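You operate a simulated robot arm through the tools that you are given. There is no shell and no other tool.

The job below is to be done with a simulated two-armed robot. You get a single attempt, and the scene is never put back.

TASK
Clean the disc on the setting its holder names.
Fine: one whole run in the disc cleaner; leave it in with the lid on.

The check looks at the end state, three seconds after you hand in, the way a careful person would. Anything else that was tipped, shoved, dropped, spilled or broken makes it a failure. A push-on lid holds only when it is set on centred and level and pressed home; a screw cap is set on level and turned clockwise until tight.

THE ROBOT
Two 7-joint arms with fingered hands on one trunk that stands fixed in place. Base frame: the origin is at the foot of the trunk, x ahead of it, y to its left, z up; the work surface is at about z = 86. Readings come in cm, degrees, newtons and seconds.
The left shoulder is at [9.9, 12.8, 108.6], the right one opposite. Each reaches about 115.6 cm from its shoulder. Payload 5 kg a hand.
The TCP of each hand is the grasp point between the finger pads, 3.7 cm short of the fingertips. In the tool frame z runs along the fingers and y along their closing line. The gripper opens to 12.4 cm; its body begins 4.3 cm behind the TCP. The gripper is a hand of 3 fingers: y runs from the thumb to the fingers, the wrist lies at [-2.1, -11.6, -20.3] in the tool frame, and closing takes about 1.5 s.
Orientation is told as [roll, pitch, yaw] about the base's x, y, z axes, in that order, counted from this pose: with the fingers straight down and the wrist toward the robot, the tool's x, y and z point along [0, 1, 0], [1, 0, 0] and [0, 0, -1] of the base frame.

THE INTERFACE
- The arms move only by the tool apply_moves. It takes "left_steps", "right_steps" or both (then of equal length, played together; a hand with none holds still); each is a list that holds one entry, the list of rows, each a list of 6 numbers: the shift along the base's x, y, z in cm, then the turn, a rotation vector about the base's x, y, z in degrees. In form: [[[tx, ty, tz, rx, ry, rz], ...]]. A call has 1 to 20 rows; each row is the pose to reach, as a shift and turn from the pose commanded when the call began. "left_fingers" and "right_fingers" are, for a hand that has rows, the finger opening in cm, from 0 to 12.4, set as the call begins (left out, the last holds). Rows are played at 5 a second. More than 5 cm and 8.6 degrees between two rows, or a gripper value outside its range, and nothing of the call is played. Where a pose cannot be reached the arm comes as near as it can. A force on the tool above 40 N (or 10 N above the force at the start of the call, whichever is more), or a blocked arm, ends the call early, and 0.2 s more pass. Each finger travels about 4.5 cm/s and halts on what it meets, pressing with about 27 N; the grip force reading is that of the motor and also rises with nothing between the fingers. The clock runs only during rows and for 0.2 s after the last one: add rows that repeat a pose to give the fingers time. The reply holds the time, the measured pose of the TCP, the force on the tool along the base axes, the opening and the grip force, in the units named above and with some noise, with the torque about the TCP (base axes, N m) and any sound that the robot's microphone picked up, and new pictures: "pictures" is both (left out), scene, wrist or none (wrist: the cameras of the hands that moved).
- Cameras (640 x 400 px; columns grow to the right, rows downward): "scene" is now at [24.36, 3.81, 126.2]; the picture's right is [0.44, -0.90, 0.00], its down [-0.37, -0.18, -0.91] and it looks along [0.82, 0.40, -0.41] (base axes); focal length 214 px, centre (320, 200). "left" rides on the left gripper at [-7.2, -10.4, -15.4] in its tool frame; the picture's right is [-0.83, -0.26, 0.49], its down [0.51, -0.72, 0.47] and it looks along [0.23, 0.64, 0.73] (tool axes); focal length 243 px, centre (320, 200). "right" rides on the right gripper at [7.2, -10.4, -15.4] in its tool frame; the picture's right is [-0.83, 0.26, -0.49], its down [-0.51, -0.72, 0.47] and it looks along [-0.23, 0.64, 0.73] (tool axes); focal length 243 px, centre (320, 200). There is no depth. A picture from a camera that has moved, and an enlarged one, comes with that camera's place and axes in the base frame and with its lens. The place of the scene camera against the robot may be out by one fixed shift of up to 2.5 cm in any direction.
- slide_trunk(by): moves the trunk up (or, below 0, down) by that many cm; the arms and the scene camera ride with it, the base frame stays. It gives what a move gives, with no picture.
- curl_fingers(index, middle, thumb_bend, thumb_turn, hand): sets how far each is bent, from 0 (flat) to 1 (curled in); at 0.3 the hand is open as for a grip, at 0.7 the pads meet at the TCP. One left out holds its place. A second passes; each finger stops where it meets its share of the squeeze, and holds until it gets a number again. A gripper value or a shape takes the hand back. It gives what a move gives, with no picture; readings hold the bend of each and the force on the fingers (four entries, about 0 where the hand has none), thumb and palm. thumb_turn goes from beside the hand (0) to across from the fingers (1), as for a grip.
- preshape(shape, hand): the hand has 3 fingers and takes this shape, open, in about a second: jaw (thumb against the fingers, like two jaws); tri (thumb and two fingers); tip (a fingertip pinch); poke (one finger out to press); point (the index stretched); flat (the hand flat); cup (the hand cupped); fist (a fist). The gripper value then closes the fingers along that shape, each until it touches; the sizes above hold for jaw. It gives what a move gives, with no picture.
- head_to(pan, tilt): turns the head with the scene camera to pan (to the left, within 80 degrees either way) and tilt (down, from -29 to 69), counted from straight ahead of the robot (the tilt from the chest, where the trunk bows). It gives what a move gives, and a new picture of the scene camera.
- enlarge(camera, box): a new picture of the part [left, top, right, bottom] of that camera's present view, enlarged. The clock stands still meanwhile.
- close_job(): hands the job in; it is judged then, once.

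Nothing tells you positions but the pictures and the camera data. Unless the task says otherwise, let go and move clear before handing in.

The tools are called by a JSON object that holds its "fn" and its "kwargs". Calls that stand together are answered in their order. apply_moves: Moves the arms, as the interface text tells. Its arguments: {"type":"object","properties":{"left_steps":{"type":"array","items":{"type":"array","items":{"type":"array","items":{"type":"number"}}}},"left_fingers":{"type":"number"},"right_steps":{"type":"array","items":{"type":"array","items":{"type":"array","items":{"type":"number"}}}},"right_fingers":{"type":"number"},"pictures":{"type":"string","enum":["both","scene","wrist","none"]}},"required":[]} The other tools are called the same way: slide_trunk (by) moves the trunk up or down; preshape (shape, hand) gives the hand a shape; curl_fingers (index, middle, thumb_bend, thumb_turn, hand) moves the fingers one by one; head_to (pan, tilt) turns the head that bears the scene camera; enlarge (camera, box) takes an enlarged picture of a part of a camera's view; close_job () hands the job in.

At the start:

```text
time_s: 0.0
left_ee_pos: [56.02, 50.89, 123.91]
left_orientation: [0.0, 0.1, 0.0]
left_force: [0.0, -0.1, 0.0]
left_torque: [0.03, -0.02, 0.01]
left_finger_gap: 12.35
left_gripper_force: 0.0
left_shape: jaw
left_bend: [0.3, 0.3, 0.3, 0.98]
left_finger forces: [0.1, 0.0, 0.0, 0.0, 0.0, 0.0]
right_ee_pos: [59.82, 5.65, 124.27]
right_orientation: [0.0, 0.0, -0.1]
right_force: [-0.3, 0.2, -0.3]
right_torque: [-0.03, 0.03, 0.04]
right_finger_gap: 12.38
right_gripper_force: 0.2
right_shape: jaw
right_bend: [0.3, 0.3, 0.3, 0.98]
right_finger forces: [0.1, 0.0, 0.1, 0.1, 0.0, 0.0]
trunk travel left (down, up): [-27.5, 28.8]
head pan, tilt (commanded): [26.3, 24.5]
```

scene: 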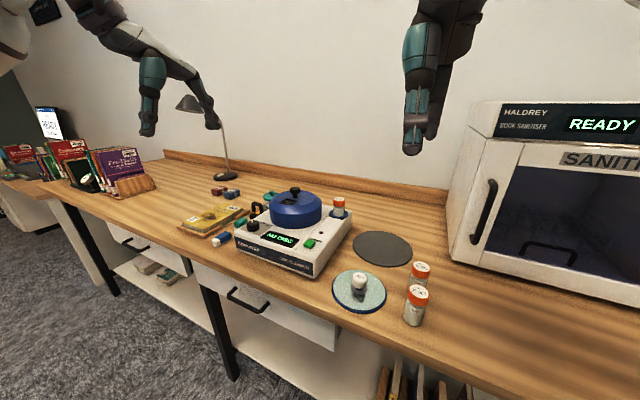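
right: 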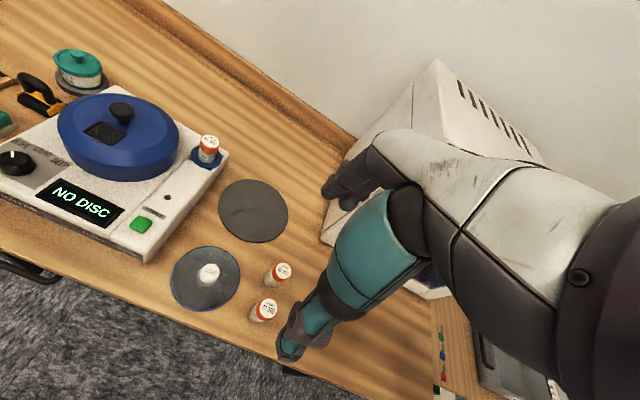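
left: 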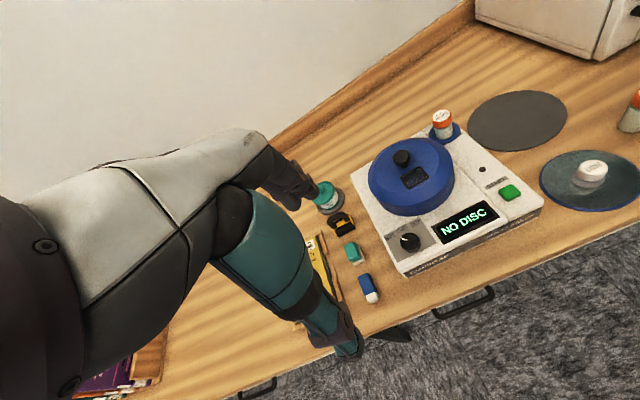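

I see a white disc cleaner with a blue lid, a knob and a green button. There is a round item with a white hub to its right, and some bottles. I'll look closer at each of these before moving.

{"fn": "enlarge", "kwargs": {"camera": "scene", "box": [220, 170, 360, 290]}}

{"fn": "enlarge", "kwargs": {"camera": "scene", "box": [320, 220, 460, 330]}}

{"fn": "enlarge", "kwargs": {"camera": "right", "box": [0, 60, 240, 270]}}

{"fn": "enlarge", "kwargs": {"camera": "right", "box": [150, 160, 310, 340]}}

{"fn": "enlarge", "kwargs": {"camera": "left", "box": [340, 100, 560, 290]}}

{"fn": "enlarge", "kwargs": {"camera": "left", "box": [460, 70, 640, 230]}}

```text
3.33 times, centred on (290, 230) of scene
camera zoom: at [24.36, 3.81, 126.2], right [0.44, -0.9, 0.0], down [-0.37, -0.18, -0.91], along [0.82, 0.4, -0.41], focal length 715 px, centre (420, 100)
```

zoom: 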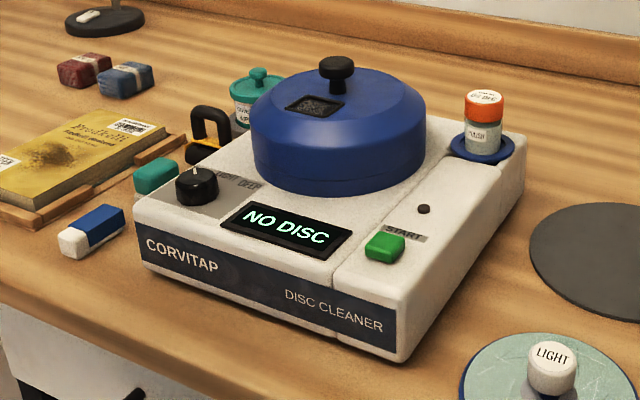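

```text
3.64 times, centred on (390, 275) of scene
camera zoom: at [24.36, 3.81, 126.2], right [0.44, -0.9, 0.0], down [-0.37, -0.18, -0.91], along [0.82, 0.4, -0.41], focal length 780 px, centre (66, -73)
```

zoom: 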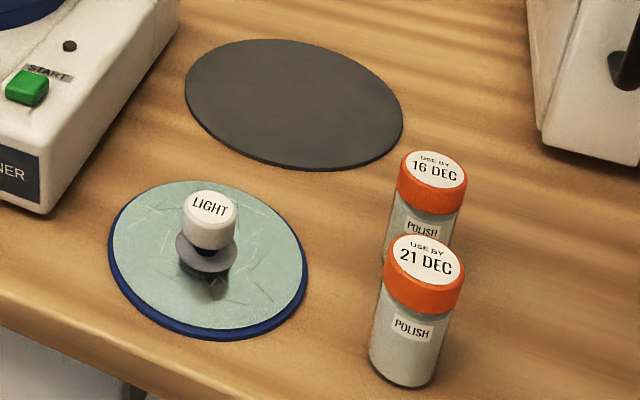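

```text
1.90 times, centred on (120, 165) of right
camera zoom: at [49.29, 12.87, 139.53], right [0.26, -0.83, 0.49], down [-0.72, -0.51, -0.47], along [0.64, -0.23, -0.73], focal length 462 px, centre (701, 267)
```

zoom: 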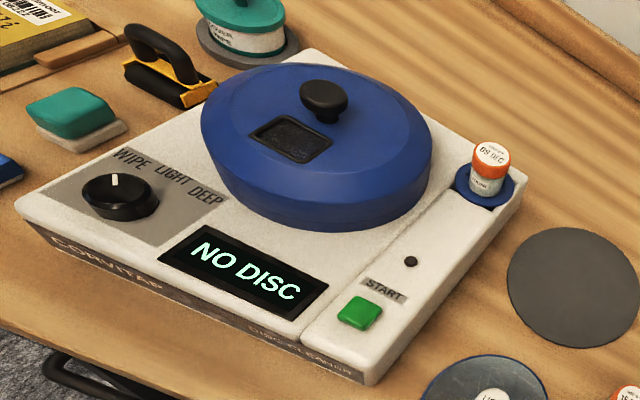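

```text
2.22 times, centred on (230, 250) of right
camera zoom: at [49.29, 12.87, 139.53], right [0.26, -0.83, 0.49], down [-0.72, -0.51, -0.47], along [0.64, -0.23, -0.73], focal length 539 px, centre (520, 89)
```

zoom: 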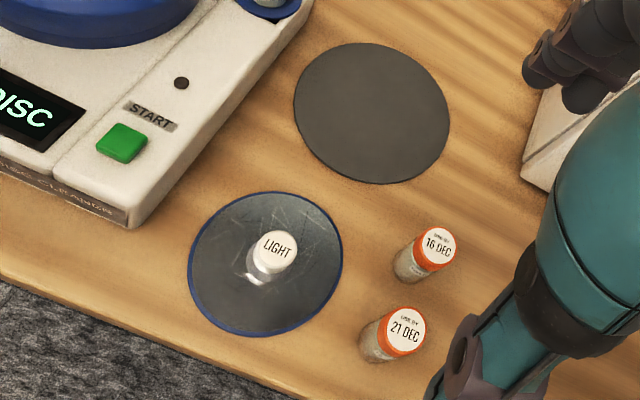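

```text
2.11 times, centred on (450, 195) of left
camera zoom: at [45.69, 43.69, 139.12], right [-0.26, -0.83, -0.49], down [-0.72, 0.51, -0.47], along [0.64, 0.23, -0.73], focal length 511 px, centre (46, 210)
```

zoom: 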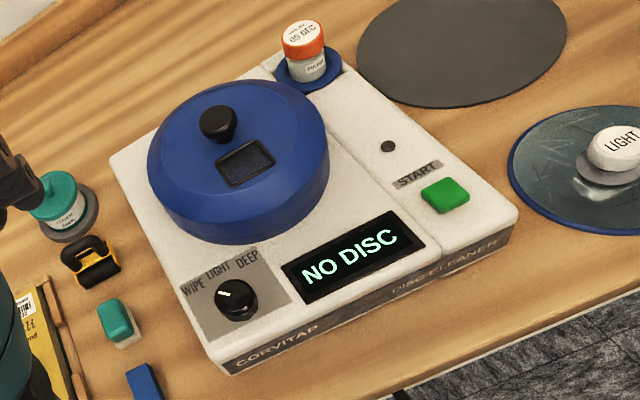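

```text
2.50 times, centred on (550, 150) of left
camera zoom: at [45.69, 43.69, 139.12], right [-0.26, -0.83, -0.49], down [-0.72, 0.51, -0.47], along [0.64, 0.23, -0.73], focal length 606 px, centre (-255, 325)
```

zoom: 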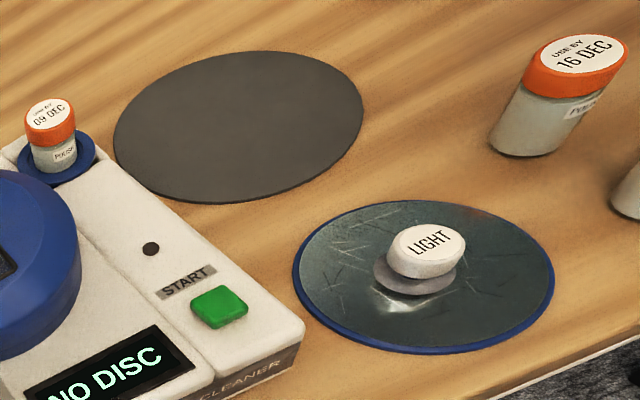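

The machine's knob has WIPE / LIGHT / DEEP, and the disc's holder knob says LIGHT. The polish in the machine says 09 DEC and the spares say 16 and 21 DEC, so I'll look around for a date and any instructions.

{"fn": "head_to", "kwargs": {"pan": 60, "tilt": 20}}

{"fn": "head_to", "kwargs": {"pan": -30, "tilt": 15}}

{"fn": "head_to", "kwargs": {"pan": 20, "tilt": -15}}

{"fn": "head_to", "kwargs": {"pan": 15, "tilt": 45}}

```text
time_s: 1.0
left_ee_pos: [56.02, 50.89, 123.9]
left_orientation: [-0.1, 0.0, 0.0]
left_force: [-0.4, -0.1, 0.0]
left_torque: [0.04, -0.02, 0.02]
left_finger_gap: 12.37
left_gripper_force: 0.1
left_shape: jaw
left_bend: [0.3, 0.3, 0.3, 0.98]
left_finger forces: [0.0, 0.1, 0.0, 0.0, 0.1, 0.0]
right_ee_pos: [59.81, 5.64, 124.3]
right_orientation: [0.0, 0.0, -0.1]
right_force: [-0.1, -0.5, -0.4]
right_torque: [0.0, 0.01, -0.01]
right_finger_gap: 12.33
right_gripper_force: 0.0
right_shape: jaw
right_bend: [0.3, 0.3, 0.3, 0.98]
right_finger forces: [0.1, 0.0, 0.0, 0.1, 0.0, 0.0]
trunk travel left (down, up): [-27.5, 28.8]
head pan, tilt (commanded): [60.0, 20.0]
camera scene: at [20.75, 7.78, 126.93], right [0.87, -0.5, 0.0], down [-0.17, -0.3, -0.94], along [0.47, 0.81, -0.34], focal length 214 px, centre (320, 200)
```

scene: 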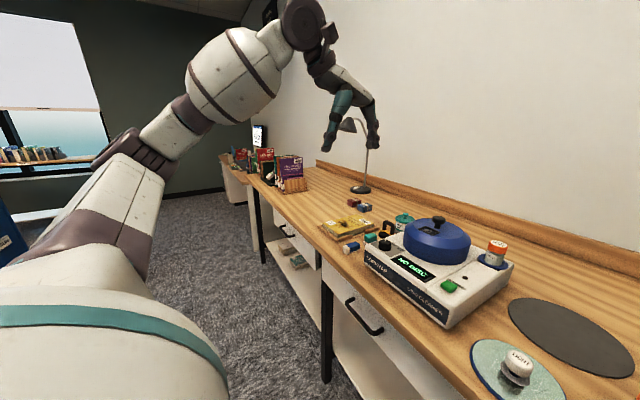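

```text
time_s: 2.6
left_ee_pos: [56.1, 50.85, 123.88]
left_orientation: [0.0, 0.0, -0.1]
left_force: [0.6, 0.2, 0.0]
left_torque: [0.06, 0.03, 0.01]
left_finger_gap: 12.36
left_gripper_force: 0.0
left_shape: jaw
left_bend: [0.3, 0.3, 0.3, 0.98]
left_finger forces: [0.1, 0.1, 0.0, 0.0, 0.1, 0.1]
right_ee_pos: [59.86, 5.62, 124.3]
right_orientation: [0.0, -0.1, 0.0]
right_force: [-0.6, 0.1, 0.1]
right_torque: [-0.03, -0.01, 0.06]
right_finger_gap: 12.38
right_gripper_force: 0.1
right_shape: jaw
right_bend: [0.3, 0.3, 0.3, 0.98]
right_finger forces: [0.0, 0.1, 0.0, 0.1, 0.0, 0.0]
trunk travel left (down, up): [-27.5, 28.8]
head pan, tilt (commanded): [-30.0, 15.0]
camera scene: at [24.18, -4.95, 127.74], right [-0.5, -0.87, 0.0], down [-0.22, 0.13, -0.97], along [0.84, -0.48, -0.26], focal length 214 px, centre (320, 200)
```

scene: 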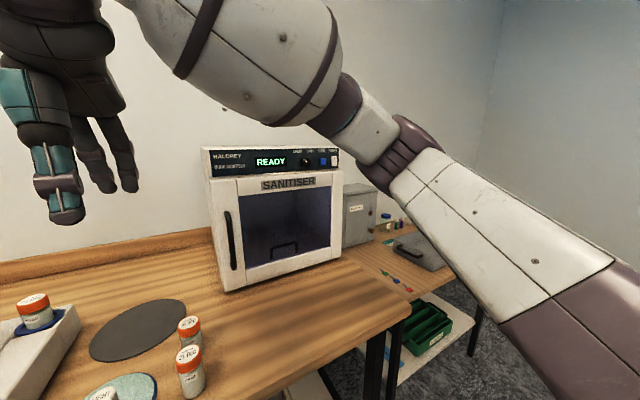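

```text
time_s: 3.8
left_ee_pos: [56.04, 50.99, 123.94]
left_orientation: [0.0, 0.0, 0.0]
left_force: [0.2, 0.2, -0.9]
left_torque: [0.01, 0.01, 0.02]
left_finger_gap: 12.35
left_gripper_force: 0.0
left_shape: jaw
left_bend: [0.3, 0.3, 0.3, 0.98]
left_finger forces: [0.0, 0.1, 0.1, 0.1, 0.1, 0.1]
right_ee_pos: [59.92, 5.66, 124.31]
right_orientation: [0.0, -0.1, 0.0]
right_force: [0.8, 0.4, 0.5]
right_torque: [-0.04, 0.02, 0.01]
right_finger_gap: 12.38
right_gripper_force: 0.0
right_shape: jaw
right_bend: [0.3, 0.3, 0.3, 0.98]
right_finger forces: [0.0, 0.0, 0.0, 0.0, 0.0, 0.0]
trunk travel left (down, up): [-27.5, 28.8]
head pan, tilt (commanded): [20.0, -15.0]
camera scene: at [23.66, 2.47, 132.4], right [0.34, -0.94, 0.0], down [0.24, 0.09, -0.97], along [0.91, 0.33, 0.26], focal length 214 px, centre (320, 200)
```

scene: 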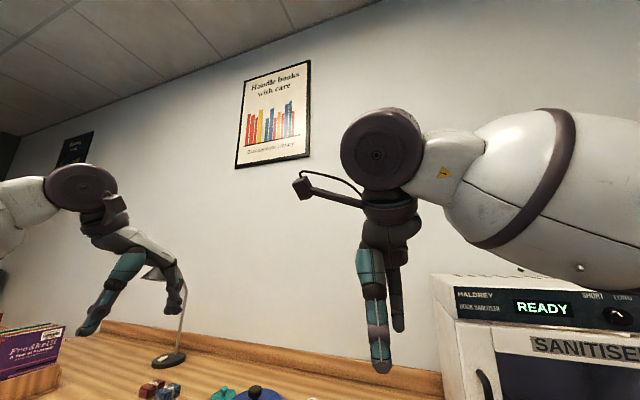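

```text
time_s: 5.1
left_ee_pos: [56.17, 50.89, 123.93]
left_orientation: [0.0, 0.0, 0.0]
left_force: [-0.4, -0.7, 0.1]
left_torque: [0.01, 0.0, 0.01]
left_finger_gap: 12.37
left_gripper_force: 0.0
left_shape: jaw
left_bend: [0.3, 0.3, 0.3, 0.98]
left_finger forces: [0.1, 0.1, 0.2, 0.0, 0.0, 0.1]
right_ee_pos: [59.87, 5.69, 124.3]
right_orientation: [0.0, -0.1, -0.1]
right_force: [-0.4, 0.4, -0.3]
right_torque: [0.0, -0.01, 0.0]
right_finger_gap: 12.36
right_gripper_force: 0.0
right_shape: jaw
right_bend: [0.3, 0.3, 0.3, 0.98]
right_finger forces: [0.1, 0.0, 0.0, 0.0, 0.0, 0.0]
trunk travel left (down, up): [-27.5, 28.8]
head pan, tilt (commanded): [15.0, 45.0]
camera scene: at [23.95, 1.83, 123.07], right [0.26, -0.97, 0.0], down [-0.68, -0.18, -0.71], along [0.68, 0.18, -0.71], focal length 214 px, centre (320, 200)
```

scene: 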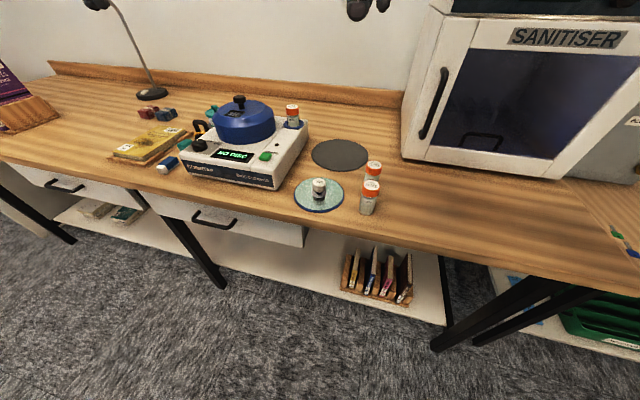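

I'll check the small sign on the far wall and the screens at the left end for a date.

{"fn": "head_to", "kwargs": {"pan": 45, "tilt": -10}}

{"fn": "enlarge", "kwargs": {"camera": "scene", "box": [160, 60, 400, 210]}}

{"fn": "enlarge", "kwargs": {"camera": "scene", "box": [160, 200, 400, 350]}}

{"fn": "enlarge", "kwargs": {"camera": "scene", "box": [400, 60, 640, 210]}}

```text
time_s: 6.4
left_ee_pos: [56.03, 50.8, 123.92]
left_orientation: [0.1, 0.0, 0.1]
left_force: [0.9, 0.6, -0.2]
left_torque: [-0.03, 0.03, 0.01]
left_finger_gap: 12.37
left_gripper_force: 0.0
left_shape: jaw
left_bend: [0.3, 0.3, 0.3, 0.98]
left_finger forces: [0.0, 0.0, 0.1, 0.0, 0.0, 0.0]
right_ee_pos: [59.82, 5.61, 124.22]
right_orientation: [0.0, -0.1, 0.0]
right_force: [-0.4, -0.1, -0.4]
right_torque: [-0.03, 0.0, -0.05]
right_finger_gap: 12.36
right_gripper_force: 0.1
right_shape: jaw
right_bend: [0.3, 0.3, 0.3, 0.98]
right_finger forces: [0.1, 0.0, 0.0, 0.0, 0.0, 0.1]
trunk travel left (down, up): [-27.5, 28.8]
head pan, tilt (commanded): [45.0, -10.0]
camera scene: at [22.06, 5.68, 131.68], right [0.71, -0.71, 0.0], down [0.12, 0.12, -0.98], along [0.7, 0.7, 0.17], focal length 214 px, centre (320, 200)
```

scene: 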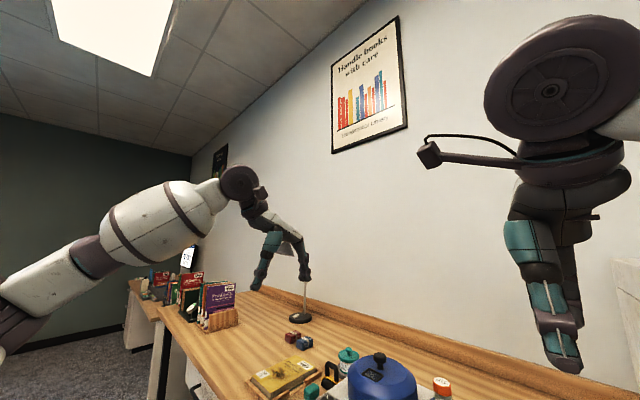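

```text
2.67 times, centred on (280, 135) of scene
camera zoom: at [22.06, 5.68, 131.68], right [0.71, -0.71, 0.0], down [0.12, 0.12, -0.98], along [0.7, 0.7, 0.17], focal length 572 px, centre (427, 373)
```

zoom: 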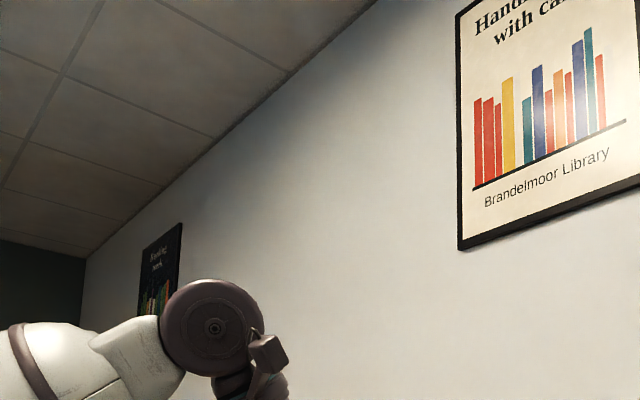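

```text
2.67 times, centred on (280, 275) of scene
camera zoom: at [22.06, 5.68, 131.68], right [0.71, -0.71, 0.0], down [0.12, 0.12, -0.98], along [0.7, 0.7, 0.17], focal length 572 px, centre (427, 0)
```

zoom: 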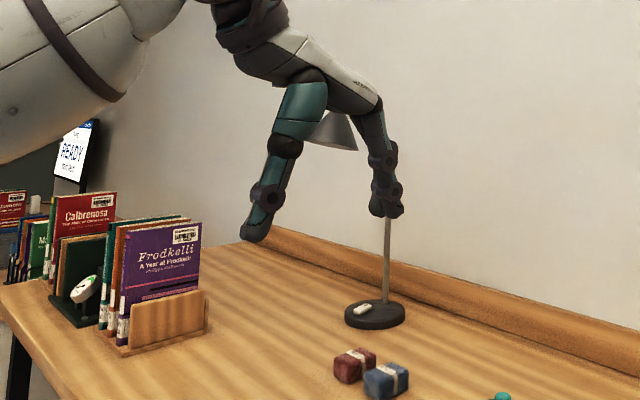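

```text
2.67 times, centred on (520, 135) of scene
camera zoom: at [22.06, 5.68, 131.68], right [0.71, -0.71, 0.0], down [0.12, 0.12, -0.98], along [0.7, 0.7, 0.17], focal length 572 px, centre (-213, 373)
```

zoom: 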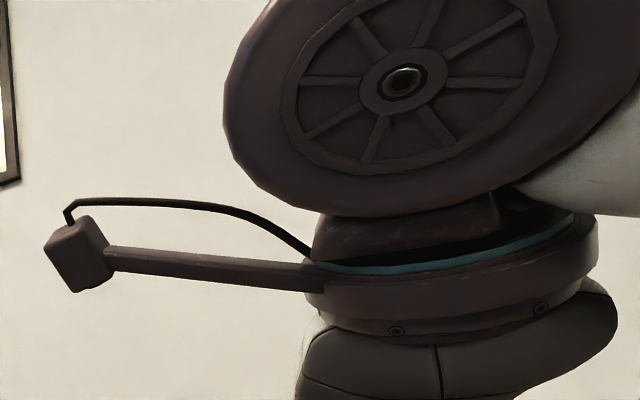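

There is a screen (READY plus small text) at the far-left end and a dial on the book rack. I'll enlarge both.

{"fn": "enlarge", "kwargs": {"camera": "scene", "box": [170, 240, 210, 280]}}

{"fn": "enlarge", "kwargs": {"camera": "scene", "box": [170, 270, 240, 335]}}

{"fn": "head_to", "kwargs": {"pan": 36, "tilt": 20}}

{"fn": "enlarge", "kwargs": {"camera": "scene", "box": [60, 80, 160, 180]}}

```text
10.00 times, centred on (190, 260) of scene
camera zoom: at [22.06, 5.68, 131.68], right [0.71, -0.71, 0.0], down [0.12, 0.12, -0.98], along [0.7, 0.7, 0.17], focal length 2145 px, centre (1620, -400)
```

zoom: 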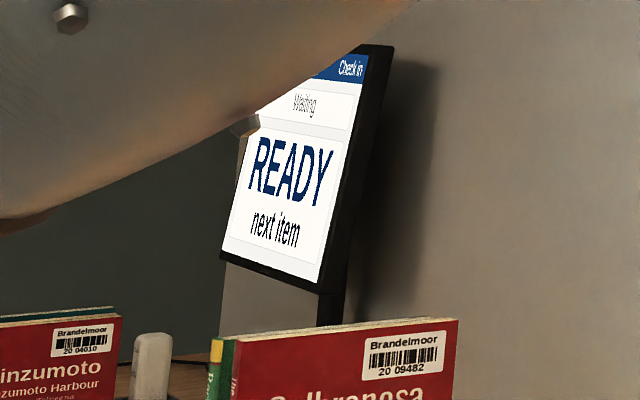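

```text
6.15 times, centred on (205, 302) of scene
camera zoom: at [22.06, 5.68, 131.68], right [0.71, -0.71, 0.0], down [0.12, 0.12, -0.98], along [0.7, 0.7, 0.17], focal length 1320 px, centre (1028, -431)
```

zoom: 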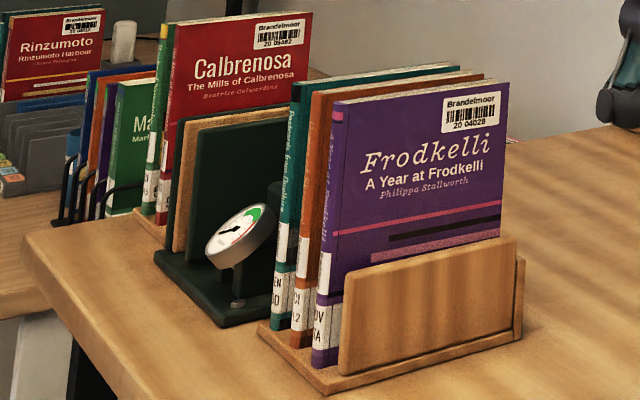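

```text
time_s: 7.3
left_ee_pos: [56.04, 50.82, 123.99]
left_orientation: [0.0, 0.0, 0.0]
left_force: [0.3, -0.1, 0.4]
left_torque: [-0.01, -0.01, 0.03]
left_finger_gap: 12.36
left_gripper_force: 0.0
left_shape: jaw
left_bend: [0.3, 0.3, 0.3, 0.98]
left_finger forces: [0.0, 0.0, 0.1, 0.0, 0.0, 0.0]
right_ee_pos: [59.92, 5.64, 124.34]
right_orientation: [0.0, -0.1, 0.0]
right_force: [0.8, -0.4, 0.1]
right_torque: [0.04, 0.02, -0.02]
right_finger_gap: 12.37
right_gripper_force: 0.1
right_shape: jaw
right_bend: [0.3, 0.3, 0.3, 0.98]
right_finger forces: [0.0, 0.1, 0.0, 0.1, 0.0, 0.0]
trunk travel left (down, up): [-27.5, 28.8]
head pan, tilt (commanded): [36.0, 20.0]
camera scene: at [23.62, 5.19, 126.94], right [0.59, -0.81, 0.0], down [-0.28, -0.2, -0.94], along [0.76, 0.55, -0.34], focal length 214 px, centre (320, 200)
```

scene: 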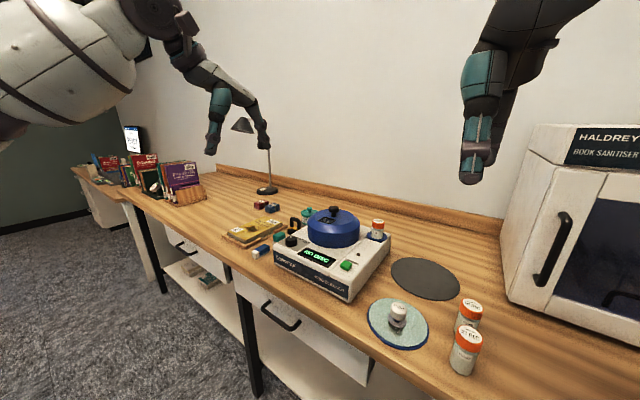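

```text
4.00 times, centred on (110, 130) of scene
camera zoom: at [23.62, 5.19, 126.94], right [0.59, -0.81, 0.0], down [-0.28, -0.2, -0.94], along [0.76, 0.55, -0.34], focal length 858 px, centre (1160, 480)
```

zoom: 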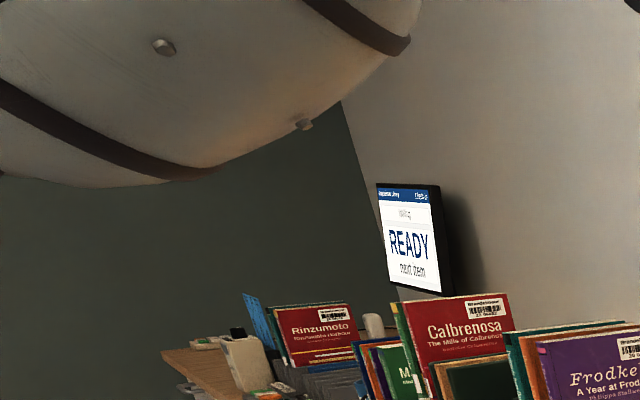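

No date seen yet. I'll scan the other directions and the items left of the machine.

{"fn": "enlarge", "kwargs": {"camera": "scene", "box": [215, 190, 315, 270]}}

{"fn": "enlarge", "kwargs": {"camera": "left", "box": [290, 170, 400, 310]}}

{"fn": "head_to", "kwargs": {"pan": -80, "tilt": 5}}

{"fn": "head_to", "kwargs": {"pan": 80, "tilt": 5}}

{"fn": "head_to", "kwargs": {"pan": -45, "tilt": 25}}

```text
5.00 times, centred on (265, 230) of scene
camera zoom: at [23.62, 5.19, 126.94], right [0.59, -0.81, 0.0], down [-0.28, -0.2, -0.94], along [0.76, 0.55, -0.34], focal length 1072 px, centre (595, 50)
```

zoom: 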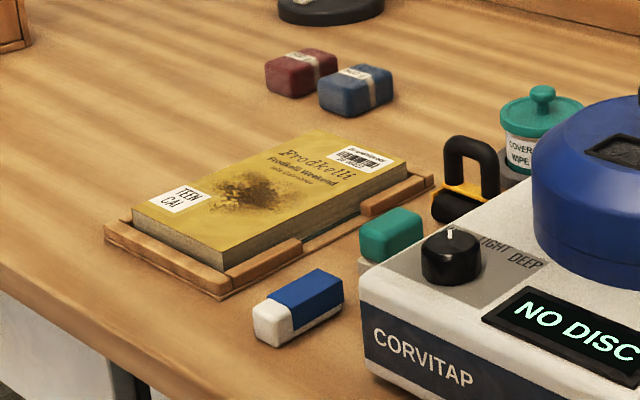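

```text
2.86 times, centred on (345, 240) of left
camera zoom: at [45.69, 43.69, 139.13], right [-0.26, -0.83, -0.49], down [-0.72, 0.51, -0.47], along [0.64, 0.23, -0.73], focal length 693 px, centre (249, 86)
```

zoom: 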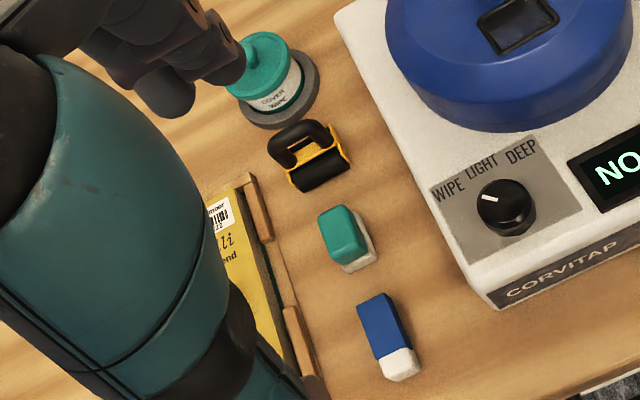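

```text
time_s: 9.3
left_ee_pos: [56.04, 50.81, 123.88]
left_orientation: [-0.1, 0.0, 0.0]
left_force: [0.4, -0.2, -0.3]
left_torque: [0.02, 0.0, 0.0]
left_finger_gap: 12.37
left_gripper_force: 0.0
left_shape: jaw
left_bend: [0.3, 0.3, 0.3, 0.98]
left_finger forces: [0.1, 0.1, 0.1, 0.0, 0.1, 0.0]
right_ee_pos: [59.9, 5.54, 124.16]
right_orientation: [0.0, -0.1, 0.0]
right_force: [0.7, -1.0, -0.8]
right_torque: [-0.03, 0.01, 0.02]
right_finger_gap: 12.38
right_gripper_force: 0.1
right_shape: jaw
right_bend: [0.3, 0.3, 0.3, 0.98]
right_finger forces: [0.0, 0.0, 0.0, 0.0, 0.0, 0.0]
trunk travel left (down, up): [-27.5, 28.8]
head pan, tilt (commanded): [-80.0, 5.0]
camera scene: at [17.69, -9.32, 129.36], right [-0.98, -0.17, 0.0], down [-0.02, 0.09, -1.0], along [0.17, -0.98, -0.09], focal length 214 px, centre (320, 200)
```

scene: 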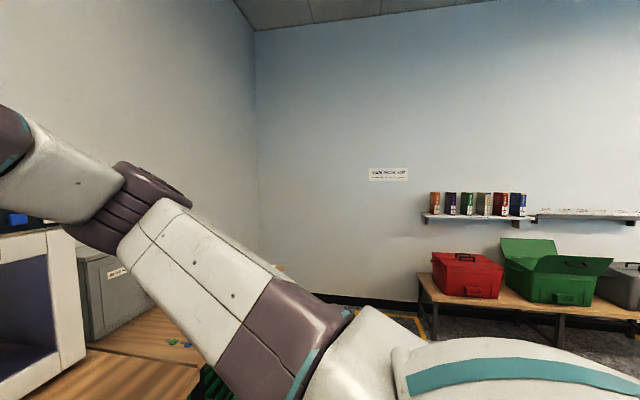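

```text
time_s: 11.7
left_ee_pos: [56.17, 50.89, 123.86]
left_orientation: [0.0, 0.0, 0.0]
left_force: [0.3, -0.1, -0.3]
left_torque: [0.0, -0.03, 0.01]
left_finger_gap: 12.35
left_gripper_force: 0.0
left_shape: jaw
left_bend: [0.3, 0.3, 0.3, 0.98]
left_finger forces: [0.1, 0.1, 0.1, 0.0, 0.0, 0.0]
right_ee_pos: [59.84, 5.65, 124.26]
right_orientation: [-0.1, 0.0, 0.0]
right_force: [-0.3, 0.0, 0.2]
right_torque: [-0.02, 0.03, 0.01]
right_finger_gap: 12.35
right_gripper_force: 0.1
right_shape: jaw
right_bend: [0.3, 0.3, 0.3, 0.98]
right_finger forces: [0.1, 0.0, 0.1, 0.0, 0.0, 0.0]
trunk travel left (down, up): [-27.5, 28.8]
head pan, tilt (commanded): [80.0, 5.0]
camera scene: at [17.69, 8.76, 129.36], right [0.98, -0.17, 0.0], down [-0.02, -0.09, -1.0], along [0.17, 0.98, -0.09], focal length 214 px, centre (320, 200)
```

scene: 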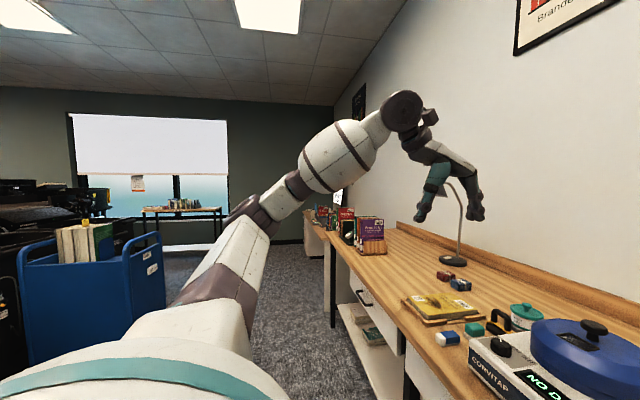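

```text
time_s: 13.8
left_ee_pos: [56.12, 50.83, 123.84]
left_orientation: [0.0, -0.1, 0.1]
left_force: [-0.2, 0.5, -0.1]
left_torque: [0.03, 0.01, 0.0]
left_finger_gap: 12.35
left_gripper_force: 0.0
left_shape: jaw
left_bend: [0.3, 0.3, 0.3, 0.98]
left_finger forces: [0.0, 0.1, 0.0, 0.0, 0.0, 0.1]
right_ee_pos: [59.85, 5.72, 124.24]
right_orientation: [0.0, -0.1, 0.0]
right_force: [0.1, -0.9, 0.4]
right_torque: [0.02, 0.04, 0.03]
right_finger_gap: 12.38
right_gripper_force: 0.0
right_shape: jaw
right_bend: [0.3, 0.3, 0.3, 0.98]
right_finger forces: [0.0, 0.0, 0.1, 0.1, 0.0, 0.1]
trunk travel left (down, up): [-27.5, 28.8]
head pan, tilt (commanded): [-45.0, 25.0]
camera scene: at [22.61, -6.79, 126.12], right [-0.71, -0.71, 0.0], down [-0.3, 0.3, -0.91], along [0.64, -0.64, -0.42], focal length 214 px, centre (320, 200)
```

scene: 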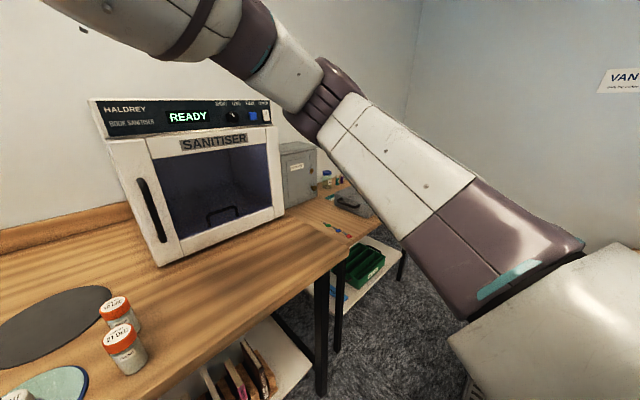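

A small sheet hangs by the window, and there is a sign on the right wall. I'll enlarge both.

{"fn": "enlarge", "kwargs": {"camera": "scene", "box": [560, 50, 640, 110]}}

{"fn": "head_to", "kwargs": {"pan": 80, "tilt": 5}}

{"fn": "enlarge", "kwargs": {"camera": "scene", "box": [120, 165, 160, 200]}}

{"fn": "enlarge", "kwargs": {"camera": "scene", "box": [0, 160, 120, 260]}}

{"fn": "enlarge", "kwargs": {"camera": "scene", "box": [310, 180, 400, 260]}}

{"fn": "enlarge", "kwargs": {"camera": "scene", "box": [340, 70, 380, 120]}}

```text
6.67 times, centred on (600, 80) of scene
camera zoom: at [22.61, -6.79, 126.12], right [-0.71, -0.71, 0.0], down [-0.3, 0.3, -0.91], along [0.64, -0.64, -0.42], focal length 1430 px, centre (-1547, 1000)
```

zoom: 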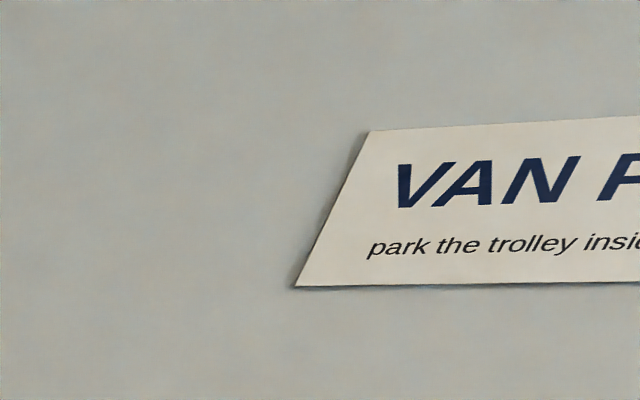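

```text
time_s: 15.8
left_ee_pos: [56.17, 50.84, 123.95]
left_orientation: [-0.1, 0.0, 0.0]
left_force: [0.3, -0.1, 0.8]
left_torque: [0.03, 0.0, -0.02]
left_finger_gap: 12.35
left_gripper_force: 0.0
left_shape: jaw
left_bend: [0.3, 0.3, 0.3, 0.98]
left_finger forces: [0.1, 0.1, 0.1, 0.1, 0.0, 0.0]
right_ee_pos: [59.81, 5.65, 124.27]
right_orientation: [0.0, -0.1, 0.0]
right_force: [-0.3, 0.2, -0.4]
right_torque: [0.04, 0.01, 0.02]
right_finger_gap: 12.37
right_gripper_force: 0.0
right_shape: jaw
right_bend: [0.3, 0.3, 0.3, 0.98]
right_finger forces: [0.0, 0.0, 0.1, 0.1, 0.0, 0.0]
trunk travel left (down, up): [-27.5, 28.8]
head pan, tilt (commanded): [80.0, 5.0]
camera scene: at [17.69, 8.76, 129.36], right [0.98, -0.17, 0.0], down [-0.02, -0.09, -1.0], along [0.17, 0.98, -0.09], focal length 214 px, centre (320, 200)
```

scene: 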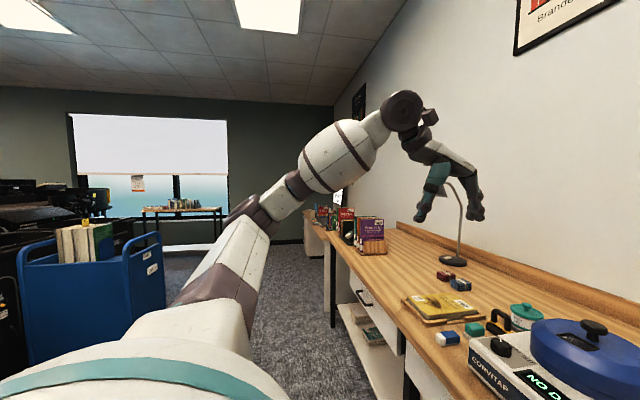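

```text
11.43 times, centred on (140, 182) of scene
camera zoom: at [17.69, 8.76, 129.36], right [0.98, -0.17, 0.0], down [-0.02, -0.09, -1.0], along [0.17, 0.98, -0.09], focal length 2451 px, centre (2377, 400)
```

zoom: 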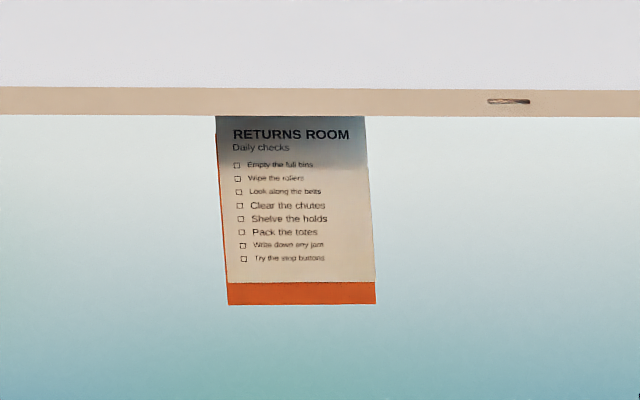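

```text
4.00 times, centred on (60, 210) of scene
camera zoom: at [17.69, 8.76, 129.36], right [0.98, -0.17, 0.0], down [-0.02, -0.09, -1.0], along [0.17, 0.98, -0.09], focal length 858 px, centre (1360, 160)
```

zoom: 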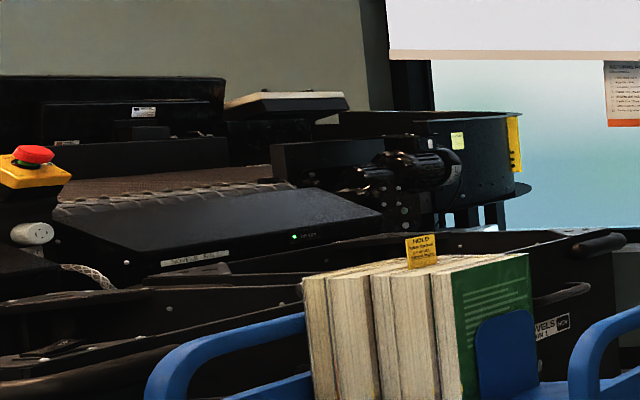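

```text
5.00 times, centred on (355, 220) of scene
camera zoom: at [17.69, 8.76, 129.36], right [0.98, -0.17, 0.0], down [-0.02, -0.09, -1.0], along [0.17, 0.98, -0.09], focal length 1072 px, centre (145, 100)
```

zoom: 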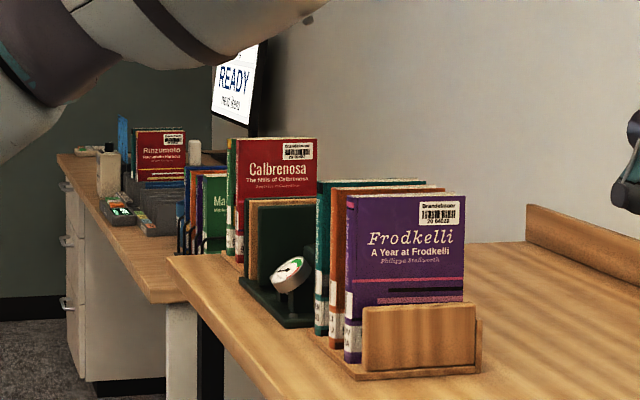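

```text
8.00 times, centred on (360, 95) of scene
camera zoom: at [17.69, 8.76, 129.36], right [0.98, -0.17, 0.0], down [-0.02, -0.09, -1.0], along [0.17, 0.98, -0.09], focal length 1716 px, centre (0, 1040)
```

zoom: 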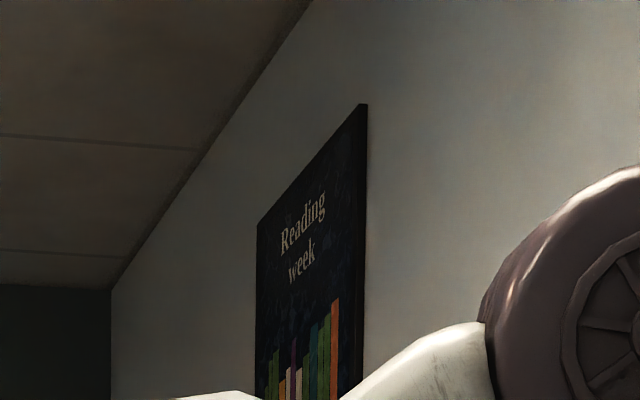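

A small gadget with a lit readout sits on the far-left table. I'll check it and the HOLD slip for a date.

{"fn": "enlarge", "kwargs": {"camera": "scene", "box": [322, 200, 350, 230]}}

{"fn": "enlarge", "kwargs": {"camera": "scene", "box": [70, 215, 90, 235]}}

{"fn": "enlarge", "kwargs": {"camera": "scene", "box": [340, 180, 360, 200]}}

{"fn": "head_to", "kwargs": {"pan": -15, "tilt": 10}}

{"fn": "enlarge", "kwargs": {"camera": "scene", "box": [240, 120, 480, 270]}}

```text
13.33 times, centred on (336, 215) of scene
camera zoom: at [17.69, 8.76, 129.36], right [0.98, -0.17, 0.0], down [-0.02, -0.09, -1.0], along [0.17, 0.98, -0.09], focal length 2860 px, centre (107, 0)
```

zoom: 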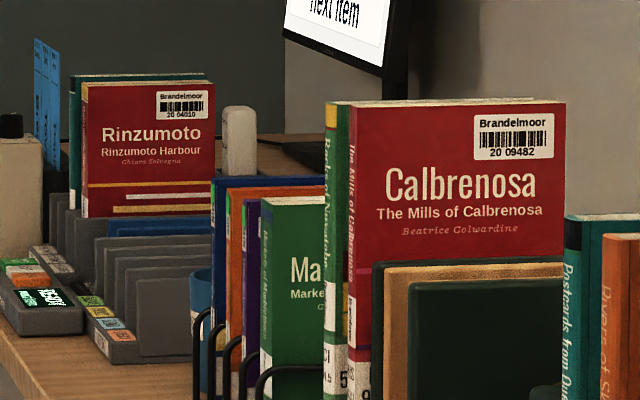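

```text
16.00 times, centred on (80, 225) of scene
camera zoom: at [17.69, 8.76, 129.36], right [0.98, -0.17, 0.0], down [-0.02, -0.09, -1.0], along [0.17, 0.98, -0.09], focal length 3432 px, centre (4160, -200)
```

zoom: 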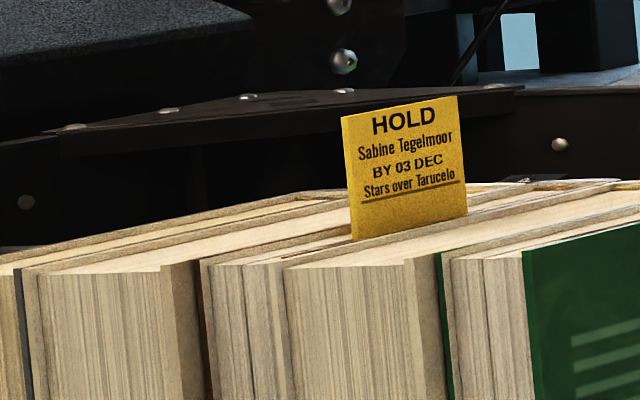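

```text
16.00 times, centred on (350, 190) of scene
camera zoom: at [17.69, 8.76, 129.36], right [0.98, -0.17, 0.0], down [-0.02, -0.09, -1.0], along [0.17, 0.98, -0.09], focal length 3432 px, centre (-160, 360)
```

zoom: 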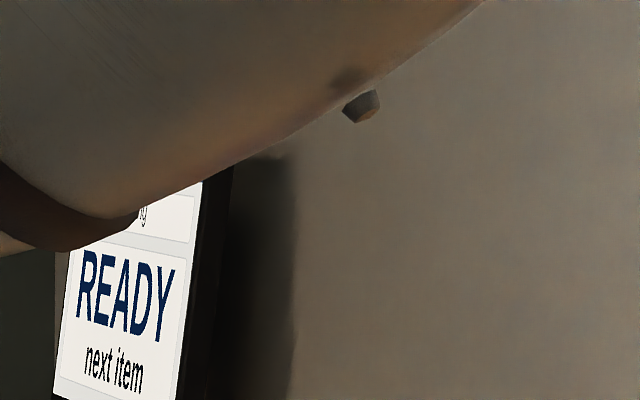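

```text
time_s: 17.5
left_ee_pos: [56.07, 50.97, 123.98]
left_orientation: [0.0, 0.0, 0.1]
left_force: [-0.9, 0.5, 0.1]
left_torque: [-0.01, 0.0, -0.01]
left_finger_gap: 12.34
left_gripper_force: 0.0
left_shape: jaw
left_bend: [0.3, 0.3, 0.3, 0.98]
left_finger forces: [0.0, 0.1, 0.0, 0.0, 0.1, 0.1]
right_ee_pos: [59.79, 5.67, 124.23]
right_orientation: [0.0, -0.1, 0.1]
right_force: [-0.7, 0.8, 0.4]
right_torque: [0.0, 0.03, 0.0]
right_finger_gap: 12.37
right_gripper_force: 0.0
right_shape: jaw
right_bend: [0.3, 0.3, 0.3, 0.98]
right_finger forces: [0.0, 0.1, 0.0, 0.1, 0.1, 0.0]
trunk travel left (down, up): [-27.5, 28.8]
head pan, tilt (commanded): [-15.0, 10.0]
camera scene: at [25.07, -2.68, 128.56], right [-0.26, -0.97, 0.0], down [-0.17, 0.04, -0.98], along [0.95, -0.25, -0.17], focal length 214 px, centre (320, 200)
```

scene: 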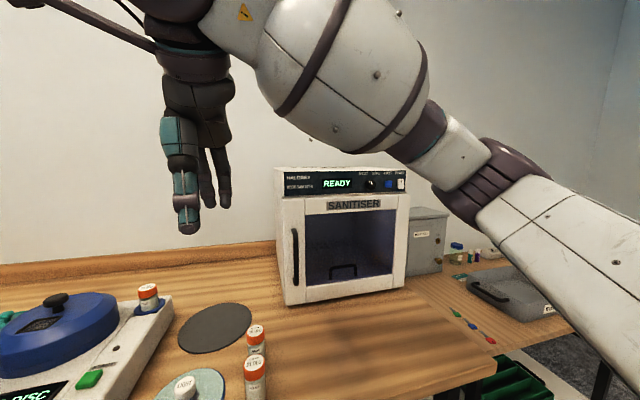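

```text
2.67 times, centred on (360, 195) of scene
camera zoom: at [25.07, -2.68, 128.56], right [-0.26, -0.97, 0.0], down [-0.17, 0.04, -0.98], along [0.95, -0.25, -0.17], focal length 572 px, centre (213, 213)
```

zoom: 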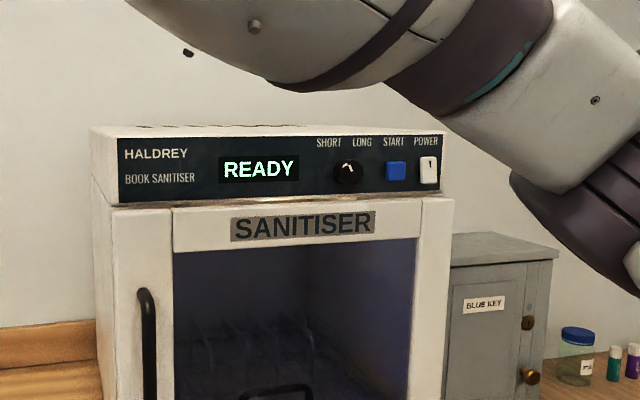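

{"fn": "head_to", "kwargs": {"pan": 70, "tilt": 8}}

{"fn": "enlarge", "kwargs": {"camera": "scene", "box": [270, 195, 310, 225]}}

{"fn": "enlarge", "kwargs": {"camera": "scene", "box": [280, 208, 295, 220]}}

{"fn": "head_to", "kwargs": {"pan": 22, "tilt": 30}}

{"fn": "enlarge", "kwargs": {"camera": "scene", "box": [240, 130, 380, 230]}}

{"fn": "enlarge", "kwargs": {"camera": "scene", "box": [315, 150, 355, 190]}}

```text
time_s: 19.1
left_ee_pos: [56.01, 50.91, 123.81]
left_orientation: [0.0, 0.1, 0.0]
left_force: [-0.2, 0.1, 0.6]
left_torque: [-0.03, 0.01, -0.01]
left_finger_gap: 12.37
left_gripper_force: 0.0
left_shape: jaw
left_bend: [0.3, 0.3, 0.3, 0.98]
left_finger forces: [0.0, 0.0, 0.0, 0.0, 0.0, 0.0]
right_ee_pos: [59.9, 5.63, 124.23]
right_orientation: [0.0, -0.1, 0.0]
right_force: [0.5, -0.6, -0.6]
right_torque: [0.01, 0.03, 0.01]
right_finger_gap: 12.32
right_gripper_force: 0.0
right_shape: jaw
right_bend: [0.3, 0.3, 0.3, 0.98]
right_finger forces: [0.0, 0.0, 0.0, 0.1, 0.0, 0.0]
trunk travel left (down, up): [-27.5, 28.8]
head pan, tilt (commanded): [70.0, 8.0]
camera scene: at [19.26, 8.42, 128.88], right [0.94, -0.34, 0.0], down [-0.05, -0.13, -0.99], along [0.34, 0.93, -0.14], focal length 214 px, centre (320, 200)
```

scene: 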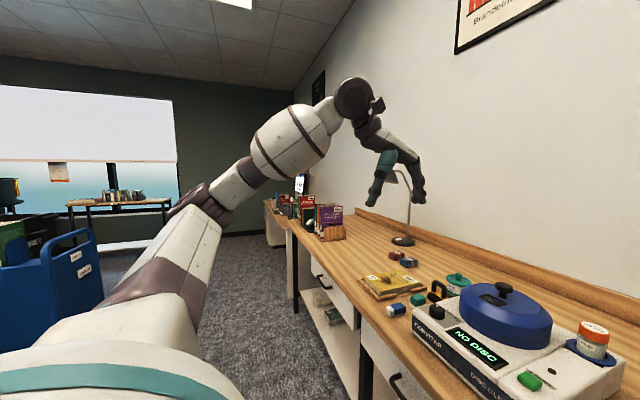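

```text
13.33 times, centred on (290, 210) of scene
camera zoom: at [19.26, 8.42, 128.88], right [0.94, -0.34, 0.0], down [-0.05, -0.13, -0.99], along [0.34, 0.93, -0.14], focal length 2860 px, centre (720, 67)
```

zoom: 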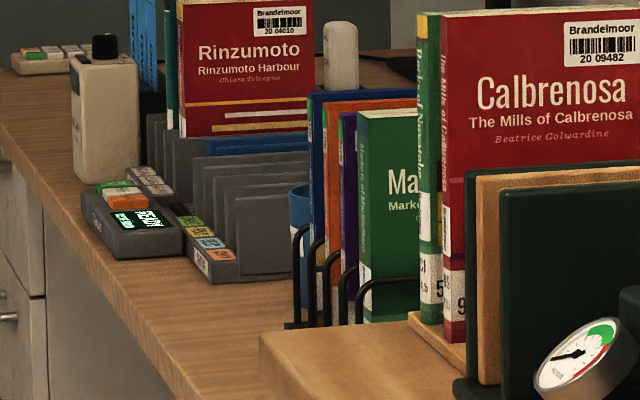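

```text
16.00 times, centred on (288, 214) of scene
camera zoom: at [19.26, 8.42, 128.88], right [0.94, -0.34, 0.0], down [-0.05, -0.13, -0.99], along [0.34, 0.93, -0.14], focal length 3432 px, centre (840, -24)
```

zoom: 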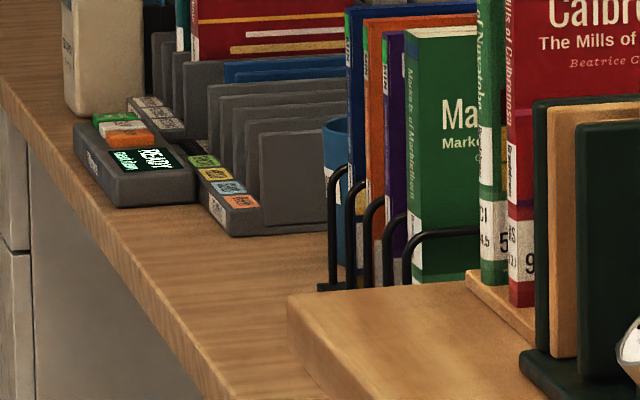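

```text
time_s: 20.3
left_ee_pos: [56.11, 50.93, 123.91]
left_orientation: [0.0, 0.1, 0.0]
left_force: [-0.6, 0.2, 0.4]
left_torque: [0.01, 0.0, 0.02]
left_finger_gap: 12.37
left_gripper_force: 0.1
left_shape: jaw
left_bend: [0.3, 0.3, 0.3, 0.98]
left_finger forces: [0.0, 0.0, 0.0, 0.0, 0.0, 0.0]
right_ee_pos: [59.85, 5.65, 124.21]
right_orientation: [0.0, -0.1, 0.0]
right_force: [0.4, 0.4, 0.5]
right_torque: [0.01, 0.01, -0.01]
right_finger_gap: 12.34
right_gripper_force: 0.1
right_shape: jaw
right_bend: [0.3, 0.3, 0.3, 0.98]
right_finger forces: [0.0, 0.1, 0.0, 0.1, 0.1, 0.0]
trunk travel left (down, up): [-27.5, 28.8]
head pan, tilt (commanded): [22.0, 30.0]
camera scene: at [24.48, 3.11, 125.33], right [0.38, -0.93, 0.0], down [-0.46, -0.19, -0.87], along [0.8, 0.33, -0.5], focal length 214 px, centre (320, 200)
```

scene: 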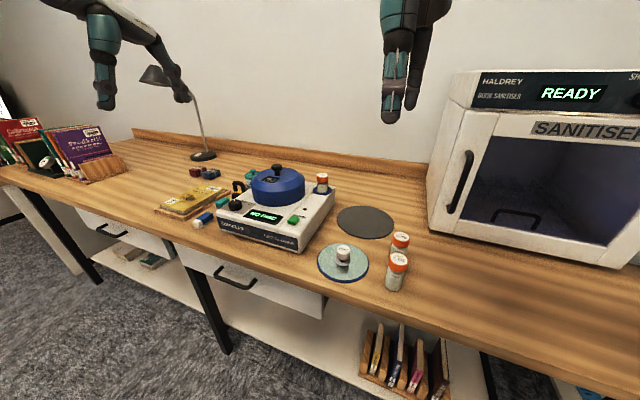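

```text
4.00 times, centred on (310, 180) of scene
camera zoom: at [24.48, 3.11, 125.33], right [0.38, -0.93, 0.0], down [-0.46, -0.19, -0.87], along [0.8, 0.33, -0.5], focal length 858 px, centre (360, 280)
```

zoom: 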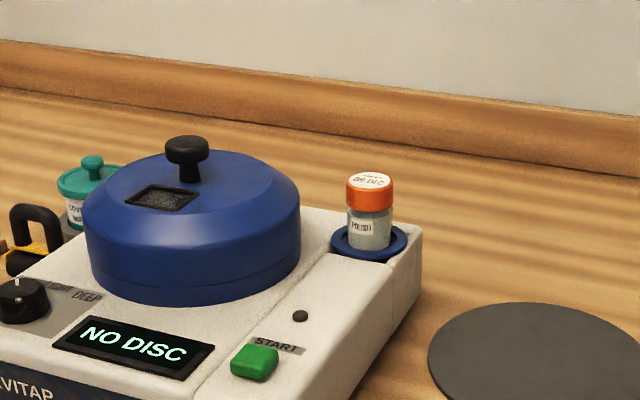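

```text
10.00 times, centred on (335, 170) of scene
camera zoom: at [24.48, 3.11, 125.33], right [0.38, -0.93, 0.0], down [-0.46, -0.19, -0.87], along [0.8, 0.33, -0.5], focal length 2145 px, centre (170, 500)
```

zoom: 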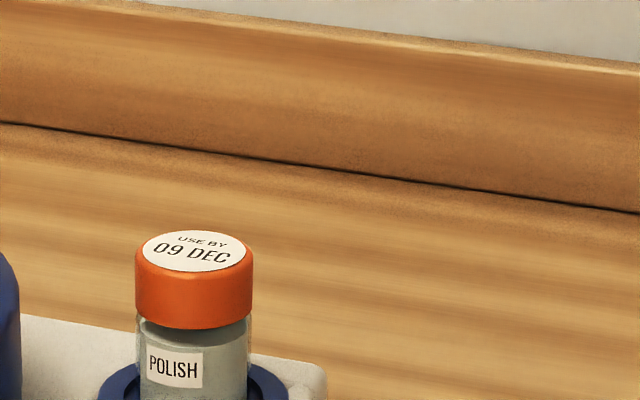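

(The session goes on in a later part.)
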